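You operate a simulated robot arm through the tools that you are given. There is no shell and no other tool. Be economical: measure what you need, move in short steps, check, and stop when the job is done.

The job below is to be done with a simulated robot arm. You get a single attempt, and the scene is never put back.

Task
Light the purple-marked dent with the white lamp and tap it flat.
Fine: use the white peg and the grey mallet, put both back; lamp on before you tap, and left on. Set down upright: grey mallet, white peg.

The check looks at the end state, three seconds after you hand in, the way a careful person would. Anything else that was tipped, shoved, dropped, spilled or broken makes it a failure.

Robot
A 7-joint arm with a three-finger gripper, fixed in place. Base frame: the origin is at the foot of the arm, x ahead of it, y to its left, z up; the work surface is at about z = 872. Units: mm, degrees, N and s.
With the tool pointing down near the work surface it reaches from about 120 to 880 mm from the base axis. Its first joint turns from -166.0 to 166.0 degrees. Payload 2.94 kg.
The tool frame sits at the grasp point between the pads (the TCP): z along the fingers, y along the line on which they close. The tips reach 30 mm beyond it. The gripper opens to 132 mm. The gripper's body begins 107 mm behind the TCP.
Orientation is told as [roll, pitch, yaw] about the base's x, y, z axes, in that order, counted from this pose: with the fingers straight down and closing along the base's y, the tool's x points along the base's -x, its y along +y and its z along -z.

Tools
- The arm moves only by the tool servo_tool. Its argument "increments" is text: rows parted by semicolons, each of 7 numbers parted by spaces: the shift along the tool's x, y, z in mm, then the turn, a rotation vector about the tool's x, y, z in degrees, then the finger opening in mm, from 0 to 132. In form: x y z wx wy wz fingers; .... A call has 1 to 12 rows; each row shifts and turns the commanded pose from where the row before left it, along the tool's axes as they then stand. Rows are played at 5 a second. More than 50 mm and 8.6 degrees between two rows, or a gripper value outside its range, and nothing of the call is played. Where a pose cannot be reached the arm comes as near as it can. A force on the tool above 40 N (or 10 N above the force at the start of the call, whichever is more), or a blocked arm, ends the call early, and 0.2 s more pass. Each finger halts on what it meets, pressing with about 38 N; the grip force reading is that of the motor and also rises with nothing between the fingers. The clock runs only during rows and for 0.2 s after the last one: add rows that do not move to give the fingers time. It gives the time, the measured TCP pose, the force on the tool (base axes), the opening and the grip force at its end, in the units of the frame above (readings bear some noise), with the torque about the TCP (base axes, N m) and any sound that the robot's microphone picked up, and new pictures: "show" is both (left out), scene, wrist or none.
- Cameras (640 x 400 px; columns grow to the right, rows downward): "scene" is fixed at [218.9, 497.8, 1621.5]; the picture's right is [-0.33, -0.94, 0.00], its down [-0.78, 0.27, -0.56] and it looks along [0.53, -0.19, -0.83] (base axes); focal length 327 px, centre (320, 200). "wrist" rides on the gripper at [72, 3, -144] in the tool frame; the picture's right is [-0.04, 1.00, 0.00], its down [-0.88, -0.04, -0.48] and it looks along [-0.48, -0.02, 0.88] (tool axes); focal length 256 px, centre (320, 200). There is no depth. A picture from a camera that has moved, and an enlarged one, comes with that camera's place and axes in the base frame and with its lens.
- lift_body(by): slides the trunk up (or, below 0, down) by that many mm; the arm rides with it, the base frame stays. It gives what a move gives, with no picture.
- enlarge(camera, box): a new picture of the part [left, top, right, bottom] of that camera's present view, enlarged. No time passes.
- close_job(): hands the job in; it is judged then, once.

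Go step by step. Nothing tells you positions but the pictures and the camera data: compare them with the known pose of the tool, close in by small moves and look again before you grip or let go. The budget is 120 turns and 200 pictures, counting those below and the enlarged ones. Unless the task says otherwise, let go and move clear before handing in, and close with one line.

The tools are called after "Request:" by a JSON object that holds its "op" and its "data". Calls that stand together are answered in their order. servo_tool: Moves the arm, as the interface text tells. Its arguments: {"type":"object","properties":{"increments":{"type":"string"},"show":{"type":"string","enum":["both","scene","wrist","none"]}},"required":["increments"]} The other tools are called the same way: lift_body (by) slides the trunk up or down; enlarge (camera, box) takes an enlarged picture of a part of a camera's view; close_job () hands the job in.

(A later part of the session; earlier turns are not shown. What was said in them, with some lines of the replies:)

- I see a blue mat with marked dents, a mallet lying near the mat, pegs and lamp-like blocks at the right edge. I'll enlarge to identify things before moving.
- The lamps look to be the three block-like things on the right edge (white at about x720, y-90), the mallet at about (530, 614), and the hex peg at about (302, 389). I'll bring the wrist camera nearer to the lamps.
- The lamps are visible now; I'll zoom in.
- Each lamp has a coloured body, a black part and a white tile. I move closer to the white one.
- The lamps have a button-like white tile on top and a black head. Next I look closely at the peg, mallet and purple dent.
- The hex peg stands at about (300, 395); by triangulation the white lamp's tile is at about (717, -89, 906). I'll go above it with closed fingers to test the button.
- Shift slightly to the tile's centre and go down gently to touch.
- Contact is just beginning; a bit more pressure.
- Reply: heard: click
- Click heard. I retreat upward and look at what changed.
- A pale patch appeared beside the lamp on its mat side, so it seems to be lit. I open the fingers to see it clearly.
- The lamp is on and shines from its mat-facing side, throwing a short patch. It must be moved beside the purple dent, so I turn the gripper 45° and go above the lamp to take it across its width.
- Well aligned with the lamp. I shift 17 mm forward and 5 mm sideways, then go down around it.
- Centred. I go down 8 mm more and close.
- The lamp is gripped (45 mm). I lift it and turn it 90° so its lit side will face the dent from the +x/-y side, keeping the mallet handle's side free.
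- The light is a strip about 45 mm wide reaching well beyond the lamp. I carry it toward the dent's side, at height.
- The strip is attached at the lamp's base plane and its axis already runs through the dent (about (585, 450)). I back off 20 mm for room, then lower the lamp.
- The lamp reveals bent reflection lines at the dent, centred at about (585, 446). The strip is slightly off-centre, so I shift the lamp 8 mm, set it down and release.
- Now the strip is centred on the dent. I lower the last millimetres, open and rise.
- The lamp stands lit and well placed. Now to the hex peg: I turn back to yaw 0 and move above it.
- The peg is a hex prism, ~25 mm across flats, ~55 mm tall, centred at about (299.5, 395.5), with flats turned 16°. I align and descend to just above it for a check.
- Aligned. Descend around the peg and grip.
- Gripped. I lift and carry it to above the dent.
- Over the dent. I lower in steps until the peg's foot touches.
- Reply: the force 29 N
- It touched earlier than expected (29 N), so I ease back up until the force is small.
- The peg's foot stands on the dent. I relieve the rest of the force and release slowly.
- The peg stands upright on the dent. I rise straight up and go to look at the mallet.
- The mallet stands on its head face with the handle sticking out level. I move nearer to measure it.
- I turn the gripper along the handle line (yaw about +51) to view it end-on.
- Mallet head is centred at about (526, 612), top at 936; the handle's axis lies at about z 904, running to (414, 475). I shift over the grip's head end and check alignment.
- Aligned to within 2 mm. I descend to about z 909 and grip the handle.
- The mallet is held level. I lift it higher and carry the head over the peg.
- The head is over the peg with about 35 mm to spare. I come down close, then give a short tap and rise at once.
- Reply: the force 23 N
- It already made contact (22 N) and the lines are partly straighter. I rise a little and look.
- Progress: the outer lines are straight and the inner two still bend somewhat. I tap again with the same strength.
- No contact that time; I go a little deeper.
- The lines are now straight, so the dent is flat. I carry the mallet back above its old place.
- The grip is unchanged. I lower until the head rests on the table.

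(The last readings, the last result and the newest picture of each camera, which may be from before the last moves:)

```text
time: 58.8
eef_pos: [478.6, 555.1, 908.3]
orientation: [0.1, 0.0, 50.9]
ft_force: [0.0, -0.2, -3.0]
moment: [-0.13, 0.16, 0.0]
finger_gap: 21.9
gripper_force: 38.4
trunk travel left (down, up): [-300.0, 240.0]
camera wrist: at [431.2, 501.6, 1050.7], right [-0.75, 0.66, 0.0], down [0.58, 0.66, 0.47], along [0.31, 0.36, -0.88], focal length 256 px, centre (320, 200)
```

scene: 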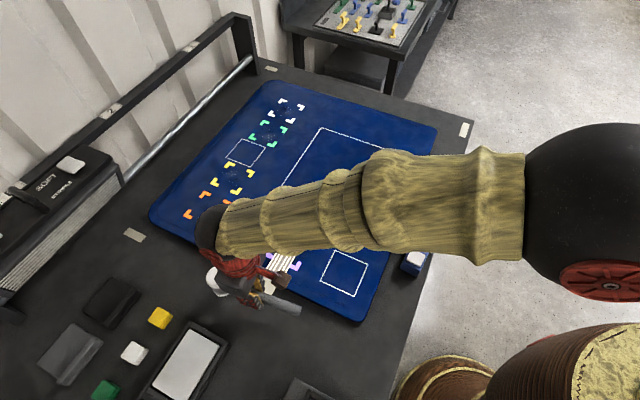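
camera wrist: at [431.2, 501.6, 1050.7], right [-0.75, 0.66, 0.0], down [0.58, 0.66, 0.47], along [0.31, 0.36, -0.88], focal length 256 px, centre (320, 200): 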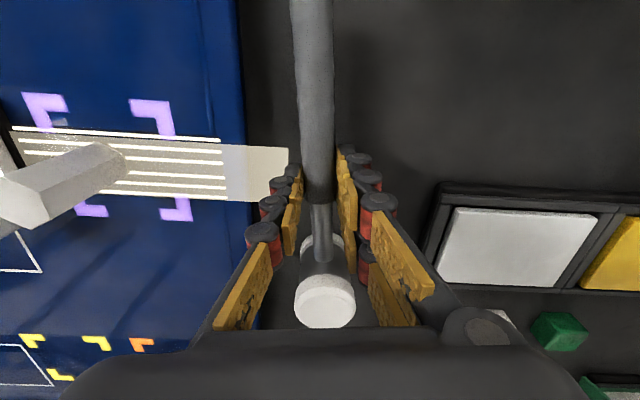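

Request:
{"op": "servo_tool", "data": {"increments": "0 0 1 0 0 0 8;0 0 1 0 0 0 8;0 0 0 0 0 0 8", "show": "none"}}

```text
time: 59.6
eef_pos: [479.1, 555.4, 907.0]
orientation: [0.0, 0.1, 51.0]
ft_force: [-1.0, 0.2, -3.8]
moment: [-0.18, 0.17, -0.01]
finger_gap: 22.1
gripper_force: 38.1
trunk travel left (down, up): [-300.0, 240.0]
```

Still hanging free; I lower further by single millimetres.

Request:
{"op": "servo_tool", "data": {"increments": "0 0 1 0 0 0 8;0 0 1 0 0 0 8;0 0 0 0 0 0 8", "show": "none"}}

```text
time: 60.4
eef_pos: [478.2, 555.7, 905.7]
orientation: [0.1, 0.0, 51.0]
ft_force: [-2.0, -0.1, 5.3]
moment: [0.25, -0.14, 0.05]
finger_gap: 22.1
gripper_force: 38.1
trunk travel left (down, up): [-300.0, 240.0]
```

Contact made. I release and rise.

Request:
{"op": "servo_tool", "data": {"increments": "0 0 -0.7 0 0 0 8;0 0 0 0 0 0 30;0 0 0 0 0 0 50;0 0 0 0 0 0 60;0 0 0 0 0 0 60;0 0 0 0 0 0 60", "show": "wrist"}}

Request:
{"op": "servo_tool", "data": {"increments": "0 0 -20 0 0 0 60;0 0 -40 0 0 0 60;0 0 -40 0 0 0 60;0 0 -40 0 0 0 60;0 0 0 0 0 0 60", "show": "both"}}

```text
time: 61.8
eef_pos: [479.6, 554.7, 905.7]
orientation: [0.0, 0.0, 51.0]
ft_force: [-0.6, -0.1, 0.0]
moment: [0.0, -0.03, 0.01]
finger_gap: 60.2
gripper_force: 0.1
trunk travel left (down, up): [-300.0, 240.0]
camera wrist: at [431.3, 501.0, 1048.0], right [-0.75, 0.66, 0.0], down [0.58, 0.66, 0.48], along [0.31, 0.36, -0.88], focal length 256 px, centre (320, 200)
```

wrist: 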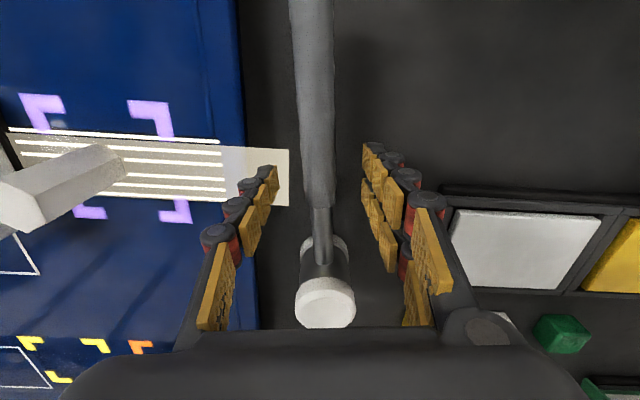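

```text
time: 63.0
eef_pos: [477.7, 554.9, 1045.1]
orientation: [0.0, 0.1, 51.0]
ft_force: [0.2, 0.4, 0.3]
moment: [0.04, -0.03, 0.0]
finger_gap: 60.0
gripper_force: 0.0
trunk travel left (down, up): [-300.0, 240.0]
camera wrist: at [431.0, 500.7, 1187.7], right [-0.75, 0.66, 0.0], down [0.58, 0.66, 0.47], along [0.31, 0.36, -0.88], focal length 256 px, centre (320, 200)
```

scene: 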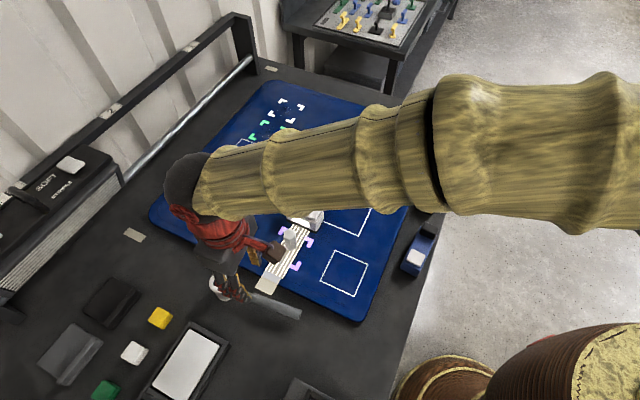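
wrist: 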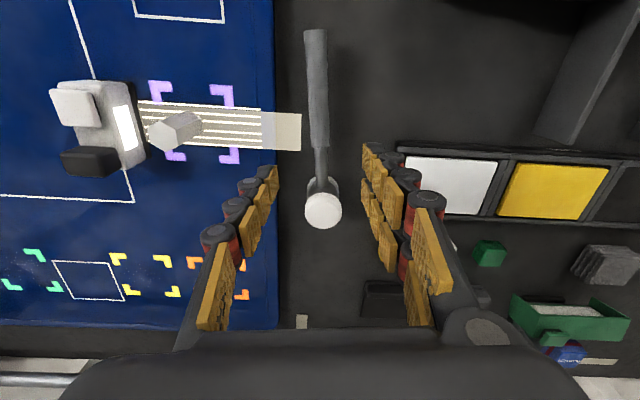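

The mallet stands back on its spot. Now I go above the peg, turned back to yaw -16.

Request:
{"op": "servo_tool", "data": {"increments": "4 -38 0 0 0 0 60;4 -38 0 0 0 0 60;4 -38 0 0 0 0 60;4 -38 0 0 0 0 60;0 0 0 0 0 8.37 60;0 0 0 0 0 8.37 60;0 0 0 0 0 8.37 60;0 0 0 0 0 8.37 60;0 0 0 0 0 8.37 60;0 0 0 0 0 8.37 60;0 0 0 0 0 8.37 60;0 0 0 0 0 8.37 60", "show": "both"}}

Request:
{"op": "enlarge", "data": {"camera": "wrist", "box": [240, 90, 400, 210]}}

Request:
{"op": "enlarge", "data": {"camera": "scene", "box": [190, 230, 310, 330]}}

```text
time: 65.6
eef_pos: [588.0, 446.1, 1046.1]
orientation: [-0.1, 0.0, -16.0]
ft_force: [0.6, -0.3, -0.7]
moment: [-0.03, -0.02, -0.04]
finger_gap: 60.2
gripper_force: 0.0
trunk travel left (down, up): [-300.0, 240.0]
camera wrist: at [519.3, 469.8, 1188.1], right [0.32, 0.95, 0.0], down [0.83, -0.28, 0.48], along [0.45, -0.15, -0.88], focal length 256 px, centre (320, 200)
```

scene: 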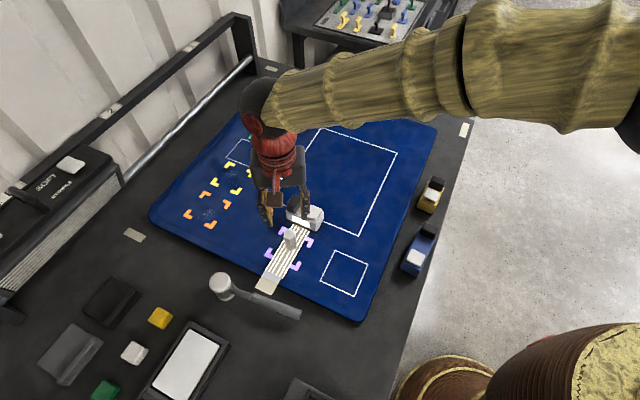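
wrist: 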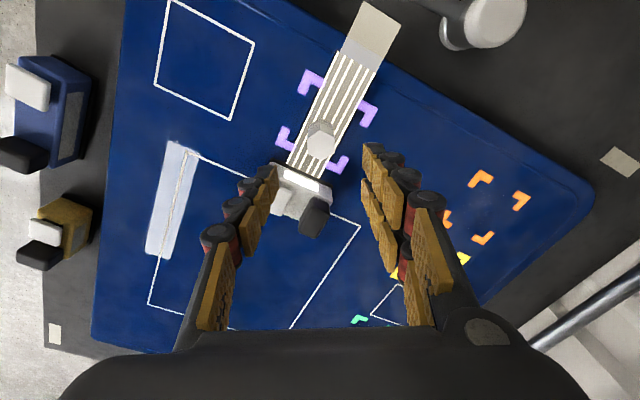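

```text
3.33 times, centred on (320, 150) of wrist
camera zoom: at [519.3, 469.8, 1188.1], right [0.32, 0.95, 0.0], down [0.83, -0.28, 0.48], along [0.45, -0.15, -0.88], focal length 853 px, centre (320, 367)
```

zoom: 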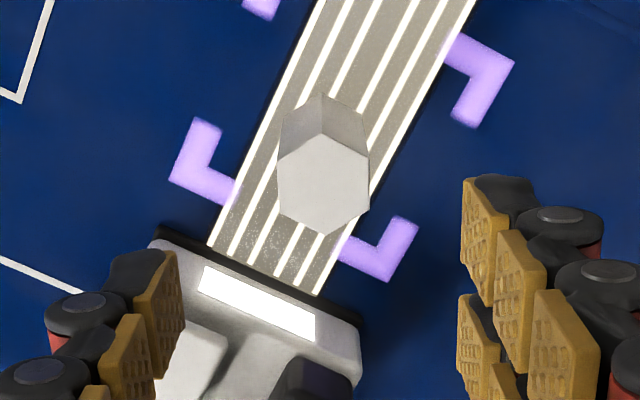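

```text
4.00 times, centred on (250, 280) of scene
camera zoom: at [218.9, 497.8, 1621.5], right [-0.33, -0.94, 0.0], down [-0.78, 0.27, -0.56], along [0.53, -0.19, -0.83], focal length 1308 px, centre (600, -120)
```

zoom: 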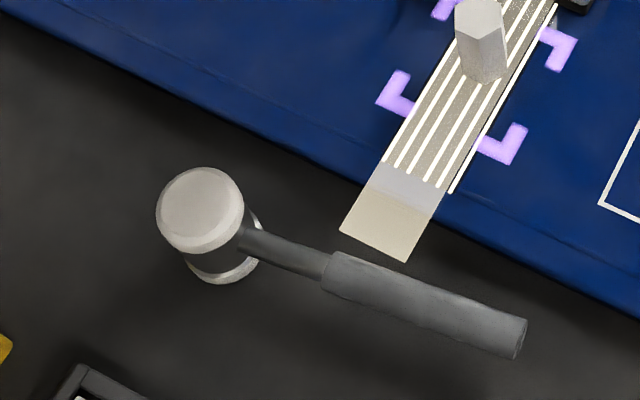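

The peg is upright and the lines run straight. I descend to grip it as before.

Request:
{"op": "servo_tool", "data": {"increments": "2.6 0.6 35 0 0 0 60;0 0 35 0 0 0 60;0 0 30 0 0 0 60;0 0 9 0 0 0 60;0 0 0 0 0 0 60", "show": "wrist"}}

Request:
{"op": "enlarge", "data": {"camera": "wrist", "box": [240, 120, 400, 240]}}

```text
time: 66.8
eef_pos: [585.6, 447.3, 938.1]
orientation: [0.0, -0.1, -16.0]
ft_force: [-0.8, 0.5, -0.3]
moment: [0.04, 0.02, 0.0]
finger_gap: 60.2
gripper_force: 0.0
trunk travel left (down, up): [-300.0, 240.0]
camera wrist: at [517.8, 471.3, 1079.6], right [0.32, 0.95, 0.0], down [0.83, -0.28, 0.48], along [0.45, -0.15, -0.88], focal length 256 px, centre (320, 200)
```

wrist: 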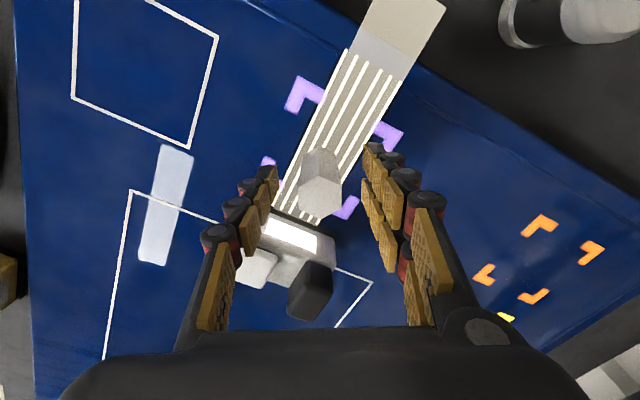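

```text
3.33 times, centred on (320, 180) of wrist
camera zoom: at [517.8, 471.3, 1079.6], right [0.32, 0.95, 0.0], down [0.83, -0.28, 0.48], along [0.45, -0.15, -0.88], focal length 853 px, centre (320, 267)
```

zoom: 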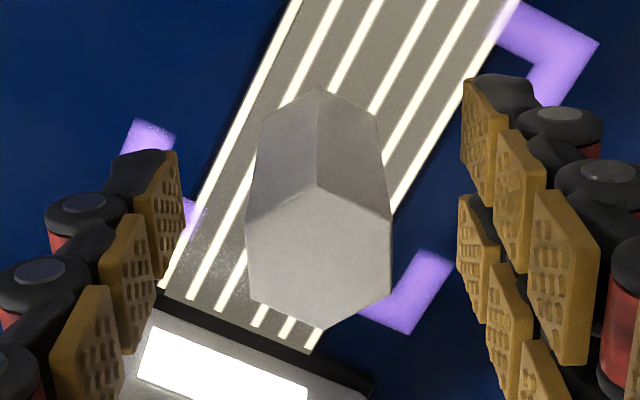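

Request:
{"op": "servo_tool", "data": {"increments": "0 0 8 0 0 0 60;0 0 0 0 0 0 15;0 0 0 0 0 0 15;0 0 0 0 0 0 15;0 0 0 0 0 0 15;0 0 -15 0 0 0 15;0 0 -35 0 0 0 15;0 0 -30 0 0 0 15;0 0 0 0 0 0 15", "show": "both"}}

```text
time: 68.8
eef_pos: [584.4, 448.7, 1008.1]
orientation: [-0.1, 0.0, -15.9]
ft_force: [-0.9, 0.0, -0.3]
moment: [-0.03, 0.02, 0.03]
finger_gap: 28.2
gripper_force: 37.7
trunk travel left (down, up): [-300.0, 240.0]
camera wrist: at [516.7, 471.6, 1151.7], right [0.32, 0.95, 0.0], down [0.83, -0.28, 0.48], along [0.45, -0.15, -0.88], focal length 256 px, centre (320, 200)
```

scene: 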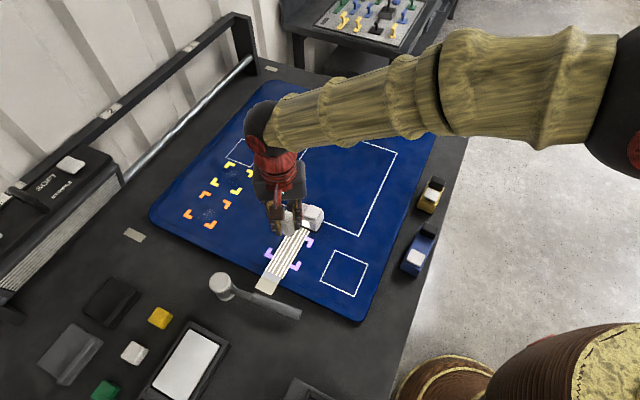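
wrist: 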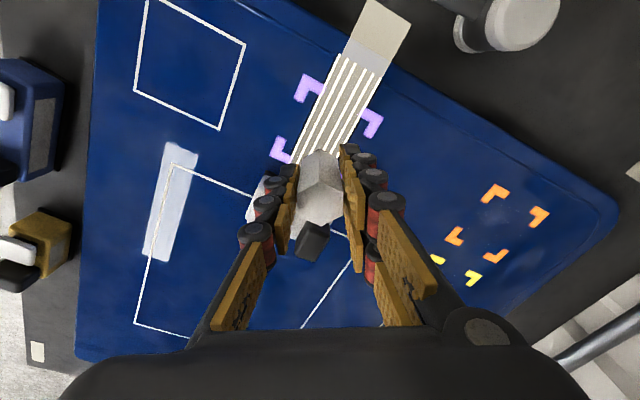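

The peg is held and the lines stay straight. I carry it back above its old spot.

Request:
{"op": "servo_tool", "data": {"increments": "37.15 -18.5 0 0 0 0 15;37.15 -18.5 0 0 0 0 15;37.15 -18.5 0 0 0 0 15;37.15 -18.5 0 0 0 0 15;37.15 -18.5 0 0 0 0 15;37.15 -18.5 0 0 0 0 15;37.15 -18.5 0 0 0 0 15;0 0 30 0 0 0 15;0 0 30 0 0 0 15;0 0 0 0 0 0 15", "show": "both"}}

Request:
{"op": "enlarge", "data": {"camera": "scene", "box": [230, 190, 330, 290]}}

```text
time: 71.0
eef_pos: [299.9, 395.3, 950.6]
orientation: [0.1, -0.1, -15.9]
ft_force: [0.3, 1.4, -0.2]
moment: [0.04, 0.01, 0.03]
finger_gap: 27.9
gripper_force: 38.6
trunk travel left (down, up): [-300.0, 240.0]
camera wrist: at [231.4, 418.3, 1092.1], right [0.32, 0.95, 0.0], down [0.83, -0.28, 0.48], along [0.45, -0.15, -0.88], focal length 256 px, centre (320, 200)
```

scene: 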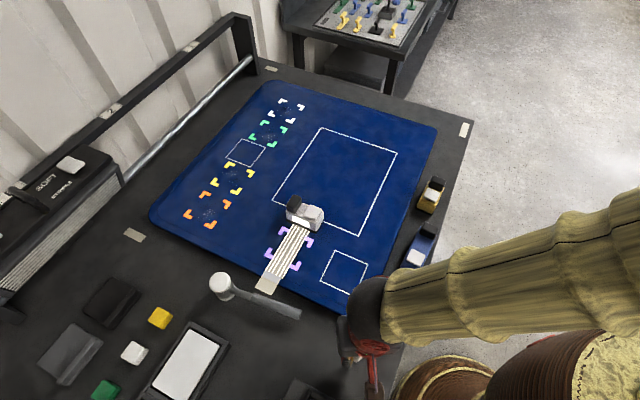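
wrist: 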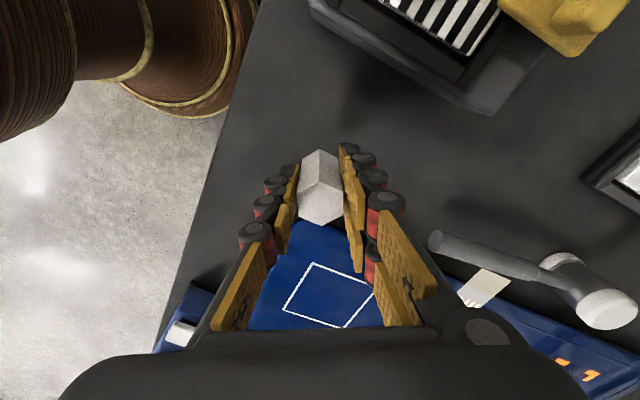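

```text
4.00 times, centred on (280, 240) of scene
camera zoom: at [218.9, 497.8, 1621.5], right [-0.33, -0.94, 0.0], down [-0.78, 0.27, -0.56], along [0.53, -0.19, -0.83], focal length 1308 px, centre (480, 40)
```

zoom: 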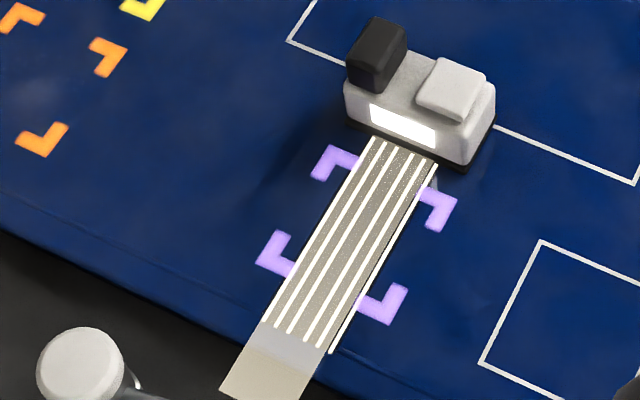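

All five lines are straight; the dent is flat and lit. I lower the peg in small steps until it rests.

Request:
{"op": "servo_tool", "data": {"increments": "0 0 12 0 0 0 15;0 0 8 0 0 0 15;0 0 0 0 0 0 15", "show": "none"}}

Request:
{"op": "servo_tool", "data": {"increments": "0 0 2 0 0 0 15;0 0 2 0 0 0 15;0 0 0 0 0 0 15", "show": "wrist"}}

```text
time: 71.8
eef_pos: [299.6, 394.8, 927.9]
orientation: [0.0, 0.0, -16.1]
ft_force: [-0.2, 0.0, 0.0]
moment: [0.0, -0.05, -0.02]
finger_gap: 28.4
gripper_force: 37.3
trunk travel left (down, up): [-300.0, 240.0]
```

```text
time: 72.6
eef_pos: [299.0, 395.1, 924.7]
orientation: [0.0, -0.1, -16.0]
ft_force: [0.7, -0.8, -0.5]
moment: [0.01, 0.0, -0.01]
finger_gap: 28.2
gripper_force: 38.1
trunk travel left (down, up): [-300.0, 240.0]
camera wrist: at [230.8, 418.2, 1066.9], right [0.32, 0.95, 0.0], down [0.83, -0.28, 0.48], along [0.45, -0.15, -0.88], focal length 256 px, centre (320, 200)
```

wrist: 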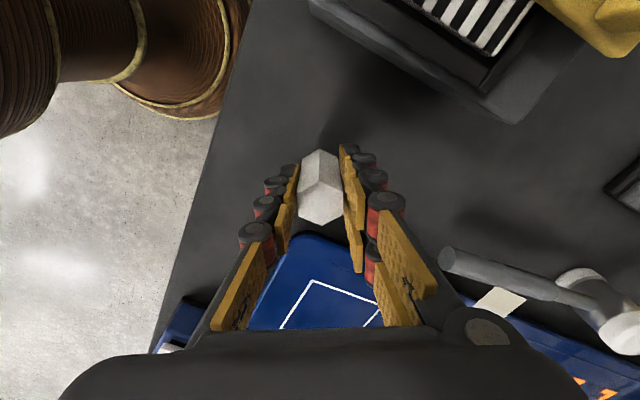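

Request:
{"op": "servo_tool", "data": {"increments": "0 0 1.5 0 0 0 15;0 0 1.5 0 0 0 15;0 0 0 0 0 0 15", "show": "none"}}

```text
time: 73.4
eef_pos: [300.0, 395.5, 921.6]
orientation: [0.0, 0.0, -16.0]
ft_force: [-1.2, -0.8, 0.0]
moment: [0.02, -0.03, -0.01]
finger_gap: 28.1
gripper_force: 38.6
trunk travel left (down, up): [-300.0, 240.0]
```

Still free; continue down.

Request:
{"op": "servo_tool", "data": {"increments": "0 0 1.5 0 0 0 15;0 0 1.5 0 0 0 15;0 0 0 0 0 0 15", "show": "none"}}

```text
time: 74.2
eef_pos: [298.6, 394.9, 919.4]
orientation: [0.0, 0.1, -16.0]
ft_force: [0.3, -0.2, -1.4]
moment: [0.01, -0.02, 0.0]
finger_gap: 28.2
gripper_force: 38.5
trunk travel left (down, up): [-300.0, 240.0]
```

Request:
{"op": "servo_tool", "data": {"increments": "0 0 1.5 0 0 0 15;0 0 1.5 0 0 0 15;0 0 0 0 0 0 15", "show": "none"}}

```text
time: 75.0
eef_pos: [299.9, 394.3, 916.0]
orientation: [-0.1, 0.0, -16.0]
ft_force: [0.1, 0.3, 0.1]
moment: [-0.01, 0.0, 0.0]
finger_gap: 27.9
gripper_force: 37.5
trunk travel left (down, up): [-300.0, 240.0]
```

Request:
{"op": "servo_tool", "data": {"increments": "0 0 1.2 0 0 0 15;0 0 1 0 0 0 15;0 0 0 0 0 0 15", "show": "wrist"}}

Request:
{"op": "enlarge", "data": {"camera": "wrist", "box": [240, 120, 400, 240]}}

```text
time: 75.8
eef_pos: [299.5, 394.1, 913.0]
orientation: [0.0, 0.0, -16.0]
ft_force: [0.8, -0.2, -0.2]
moment: [0.01, 0.01, 0.02]
finger_gap: 28.1
gripper_force: 38.1
trunk travel left (down, up): [-300.0, 240.0]
camera wrist: at [231.5, 417.9, 1056.7], right [0.32, 0.95, 0.0], down [0.83, -0.28, 0.48], along [0.45, -0.15, -0.88], focal length 256 px, centre (320, 200)
```

wrist: 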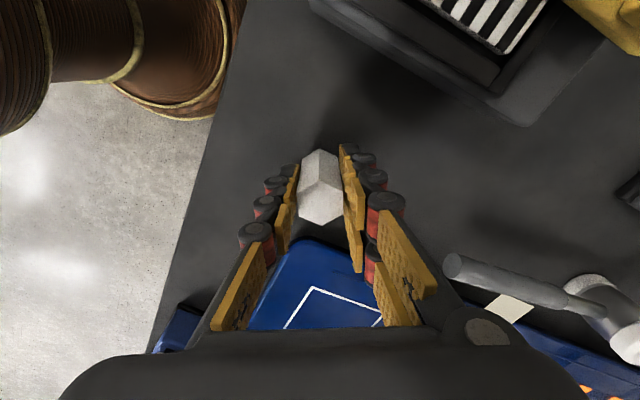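

```text
3.33 times, centred on (320, 180) of wrist
camera zoom: at [231.5, 417.9, 1056.7], right [0.32, 0.95, 0.0], down [0.83, -0.28, 0.48], along [0.45, -0.15, -0.88], focal length 853 px, centre (320, 267)
```

zoom: 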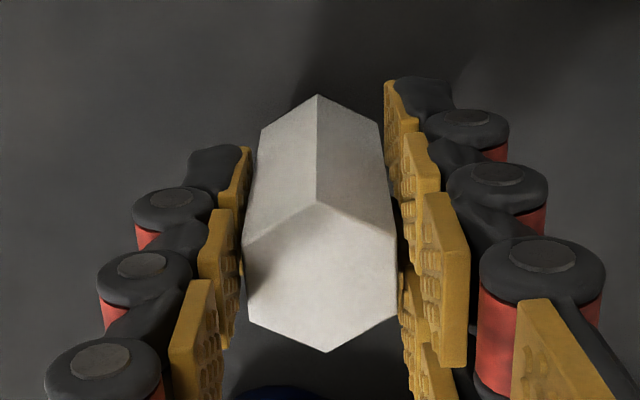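

The peg is held a bit lower on its body than at first, so it still hangs. I continue in small steps.

Request:
{"op": "servo_tool", "data": {"increments": "0 0 1 0 0 0 15;0 0 1 0 0 0 15;0 0 0 0 0 0 15", "show": "none"}}

```text
time: 76.6
eef_pos: [299.6, 395.3, 912.7]
orientation: [0.0, 0.0, -16.0]
ft_force: [0.1, 0.2, -0.1]
moment: [-0.02, 0.01, 0.0]
finger_gap: 28.2
gripper_force: 38.3
trunk travel left (down, up): [-300.0, 240.0]
```

Request:
{"op": "servo_tool", "data": {"increments": "0 0 1 0 0 0 15;0 0 1 0 0 0 15;0 0 0 0 0 0 15", "show": "none"}}

```text
time: 77.4
eef_pos: [299.5, 393.7, 909.8]
orientation: [0.0, 0.0, -16.0]
ft_force: [-0.6, -0.2, 0.3]
moment: [-0.01, 0.01, -0.02]
finger_gap: 27.9
gripper_force: 38.8
trunk travel left (down, up): [-300.0, 240.0]
```

Request:
{"op": "servo_tool", "data": {"increments": "0 0 1 0 0 0 15;0 0 1 0 0 0 15;0 0 0 0 0 0 15", "show": "none"}}

```text
time: 78.2
eef_pos: [300.2, 394.8, 908.6]
orientation: [0.0, 0.1, -16.0]
ft_force: [-0.8, 0.7, -0.2]
moment: [-0.01, -0.02, -0.03]
finger_gap: 28.0
gripper_force: 37.9
trunk travel left (down, up): [-300.0, 240.0]
```

Request:
{"op": "servo_tool", "data": {"increments": "0 0 1 0 0 0 15;0 0 1 0 0 0 15;0 0 0 0 0 0 15", "show": "wrist"}}

Request:
{"op": "enlarge", "data": {"camera": "wrist", "box": [240, 120, 400, 240]}}

Request:
{"op": "enlarge", "data": {"camera": "scene", "box": [310, 310, 410, 400]}}

```text
time: 79.0
eef_pos: [299.6, 395.0, 906.8]
orientation: [0.0, -0.1, -16.0]
ft_force: [-1.4, -0.1, 7.0]
moment: [-0.09, 0.15, -0.02]
finger_gap: 27.9
gripper_force: 37.6
trunk travel left (down, up): [-300.0, 240.0]
camera wrist: at [231.3, 417.5, 1048.7], right [0.32, 0.95, 0.0], down [0.83, -0.28, 0.48], along [0.45, -0.15, -0.88], focal length 256 px, centre (320, 200)
```

wrist: 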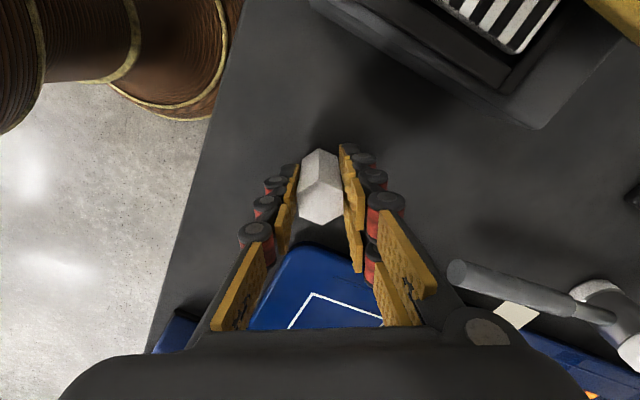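

```text
3.33 times, centred on (320, 180) of wrist
camera zoom: at [231.3, 417.5, 1048.7], right [0.32, 0.95, 0.0], down [0.83, -0.28, 0.48], along [0.45, -0.15, -0.88], focal length 853 px, centre (320, 267)
```

zoom: 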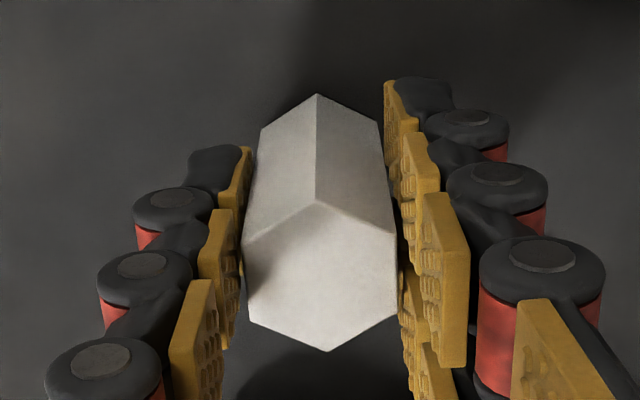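

```text
4.44 times, centred on (360, 355) of scene
camera zoom: at [218.9, 497.8, 1621.5], right [-0.33, -0.94, 0.0], down [-0.78, 0.27, -0.56], along [0.53, -0.19, -0.83], focal length 1454 px, centre (142, -489)
```

zoom: 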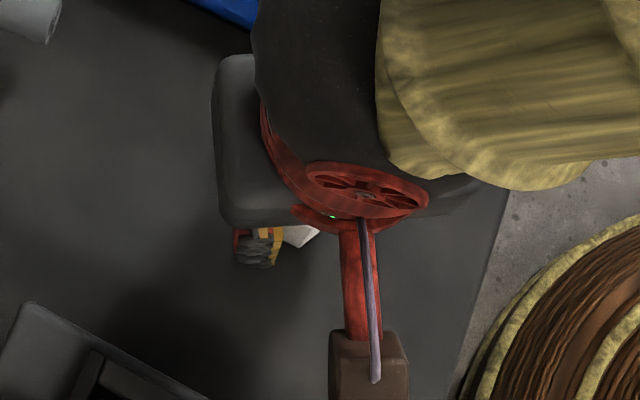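

Contact at last (7 N). I release gently and rise.

Request:
{"op": "servo_tool", "data": {"increments": "0 0 -0.7 0 0 0 15;0 0 0 0 0 0 35;0 0 0 0 0 0 55;0 0 0 0 0 0 60;0 0 0 0 0 0 60", "show": "none"}}

Request:
{"op": "servo_tool", "data": {"increments": "0 0 -20 0 0 0 60;0 0 -40 0 0 0 60;0 0 -40 0 0 0 60;0 0 -40 0 0 0 60;0 -40 -20 0 0 0 60;0 -45 0 0 0 0 60;0 -45 0 0 0 0 60;0 -45 0 0 0 0 60;0 0 0 0 0 0 60", "show": "both"}}

Request:
{"op": "enlarge", "data": {"camera": "scene", "box": [190, 200, 390, 390]}}

```text
time: 80.2
eef_pos: [298.5, 394.4, 907.2]
orientation: [0.0, 0.0, -16.0]
ft_force: [-0.6, -0.4, 0.1]
moment: [-0.02, 0.01, 0.0]
finger_gap: 60.3
gripper_force: 0.0
trunk travel left (down, up): [-300.0, 240.0]
```

```text
time: 82.2
eef_pos: [251.8, 225.8, 1065.4]
orientation: [0.0, 0.0, -15.9]
ft_force: [-0.4, 0.0, 0.5]
moment: [0.02, -0.02, -0.05]
finger_gap: 60.1
gripper_force: 0.1
trunk travel left (down, up): [-300.0, 240.0]
camera wrist: at [183.8, 248.7, 1207.2], right [0.32, 0.95, 0.0], down [0.83, -0.28, 0.48], along [0.45, -0.15, -0.88], focal length 256 px, centre (320, 200)
```

scene: 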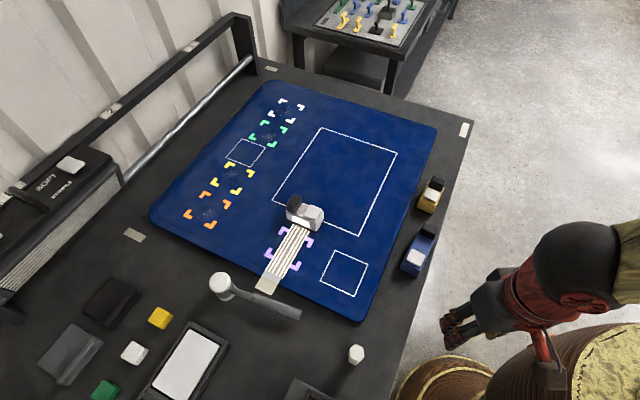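
wrist: 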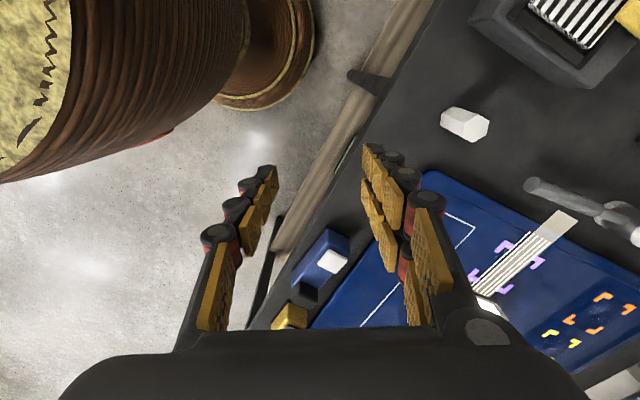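

```text
2.11 times, centred on (290, 295) of scene
camera zoom: at [218.9, 497.8, 1621.5], right [-0.33, -0.94, 0.0], down [-0.78, 0.27, -0.56], along [0.53, -0.19, -0.83], focal length 689 px, centre (383, 0)
```

zoom: 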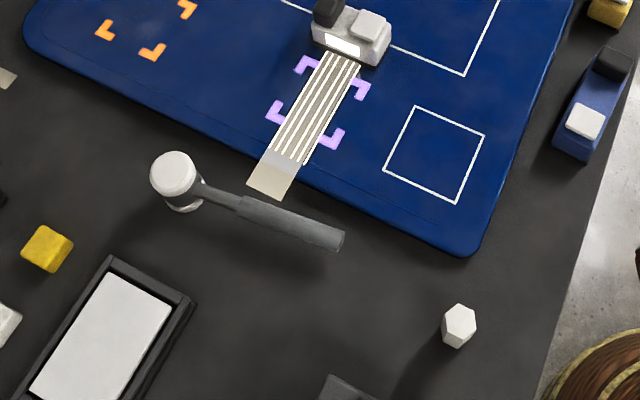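

The peg and the mallet stand upright where they were, the lamp is on beside the purple dent and its lines are straight, and the arm is clear. I hand in.

Request:
{"op": "close_job", "data": {}}

```text
The job is handed in.
```

I tapped the purple-marked dent flat under the white lamp, which was on before the first tap and is still on. The white peg and grey mallet are back upright where they were, within a few millimetres.
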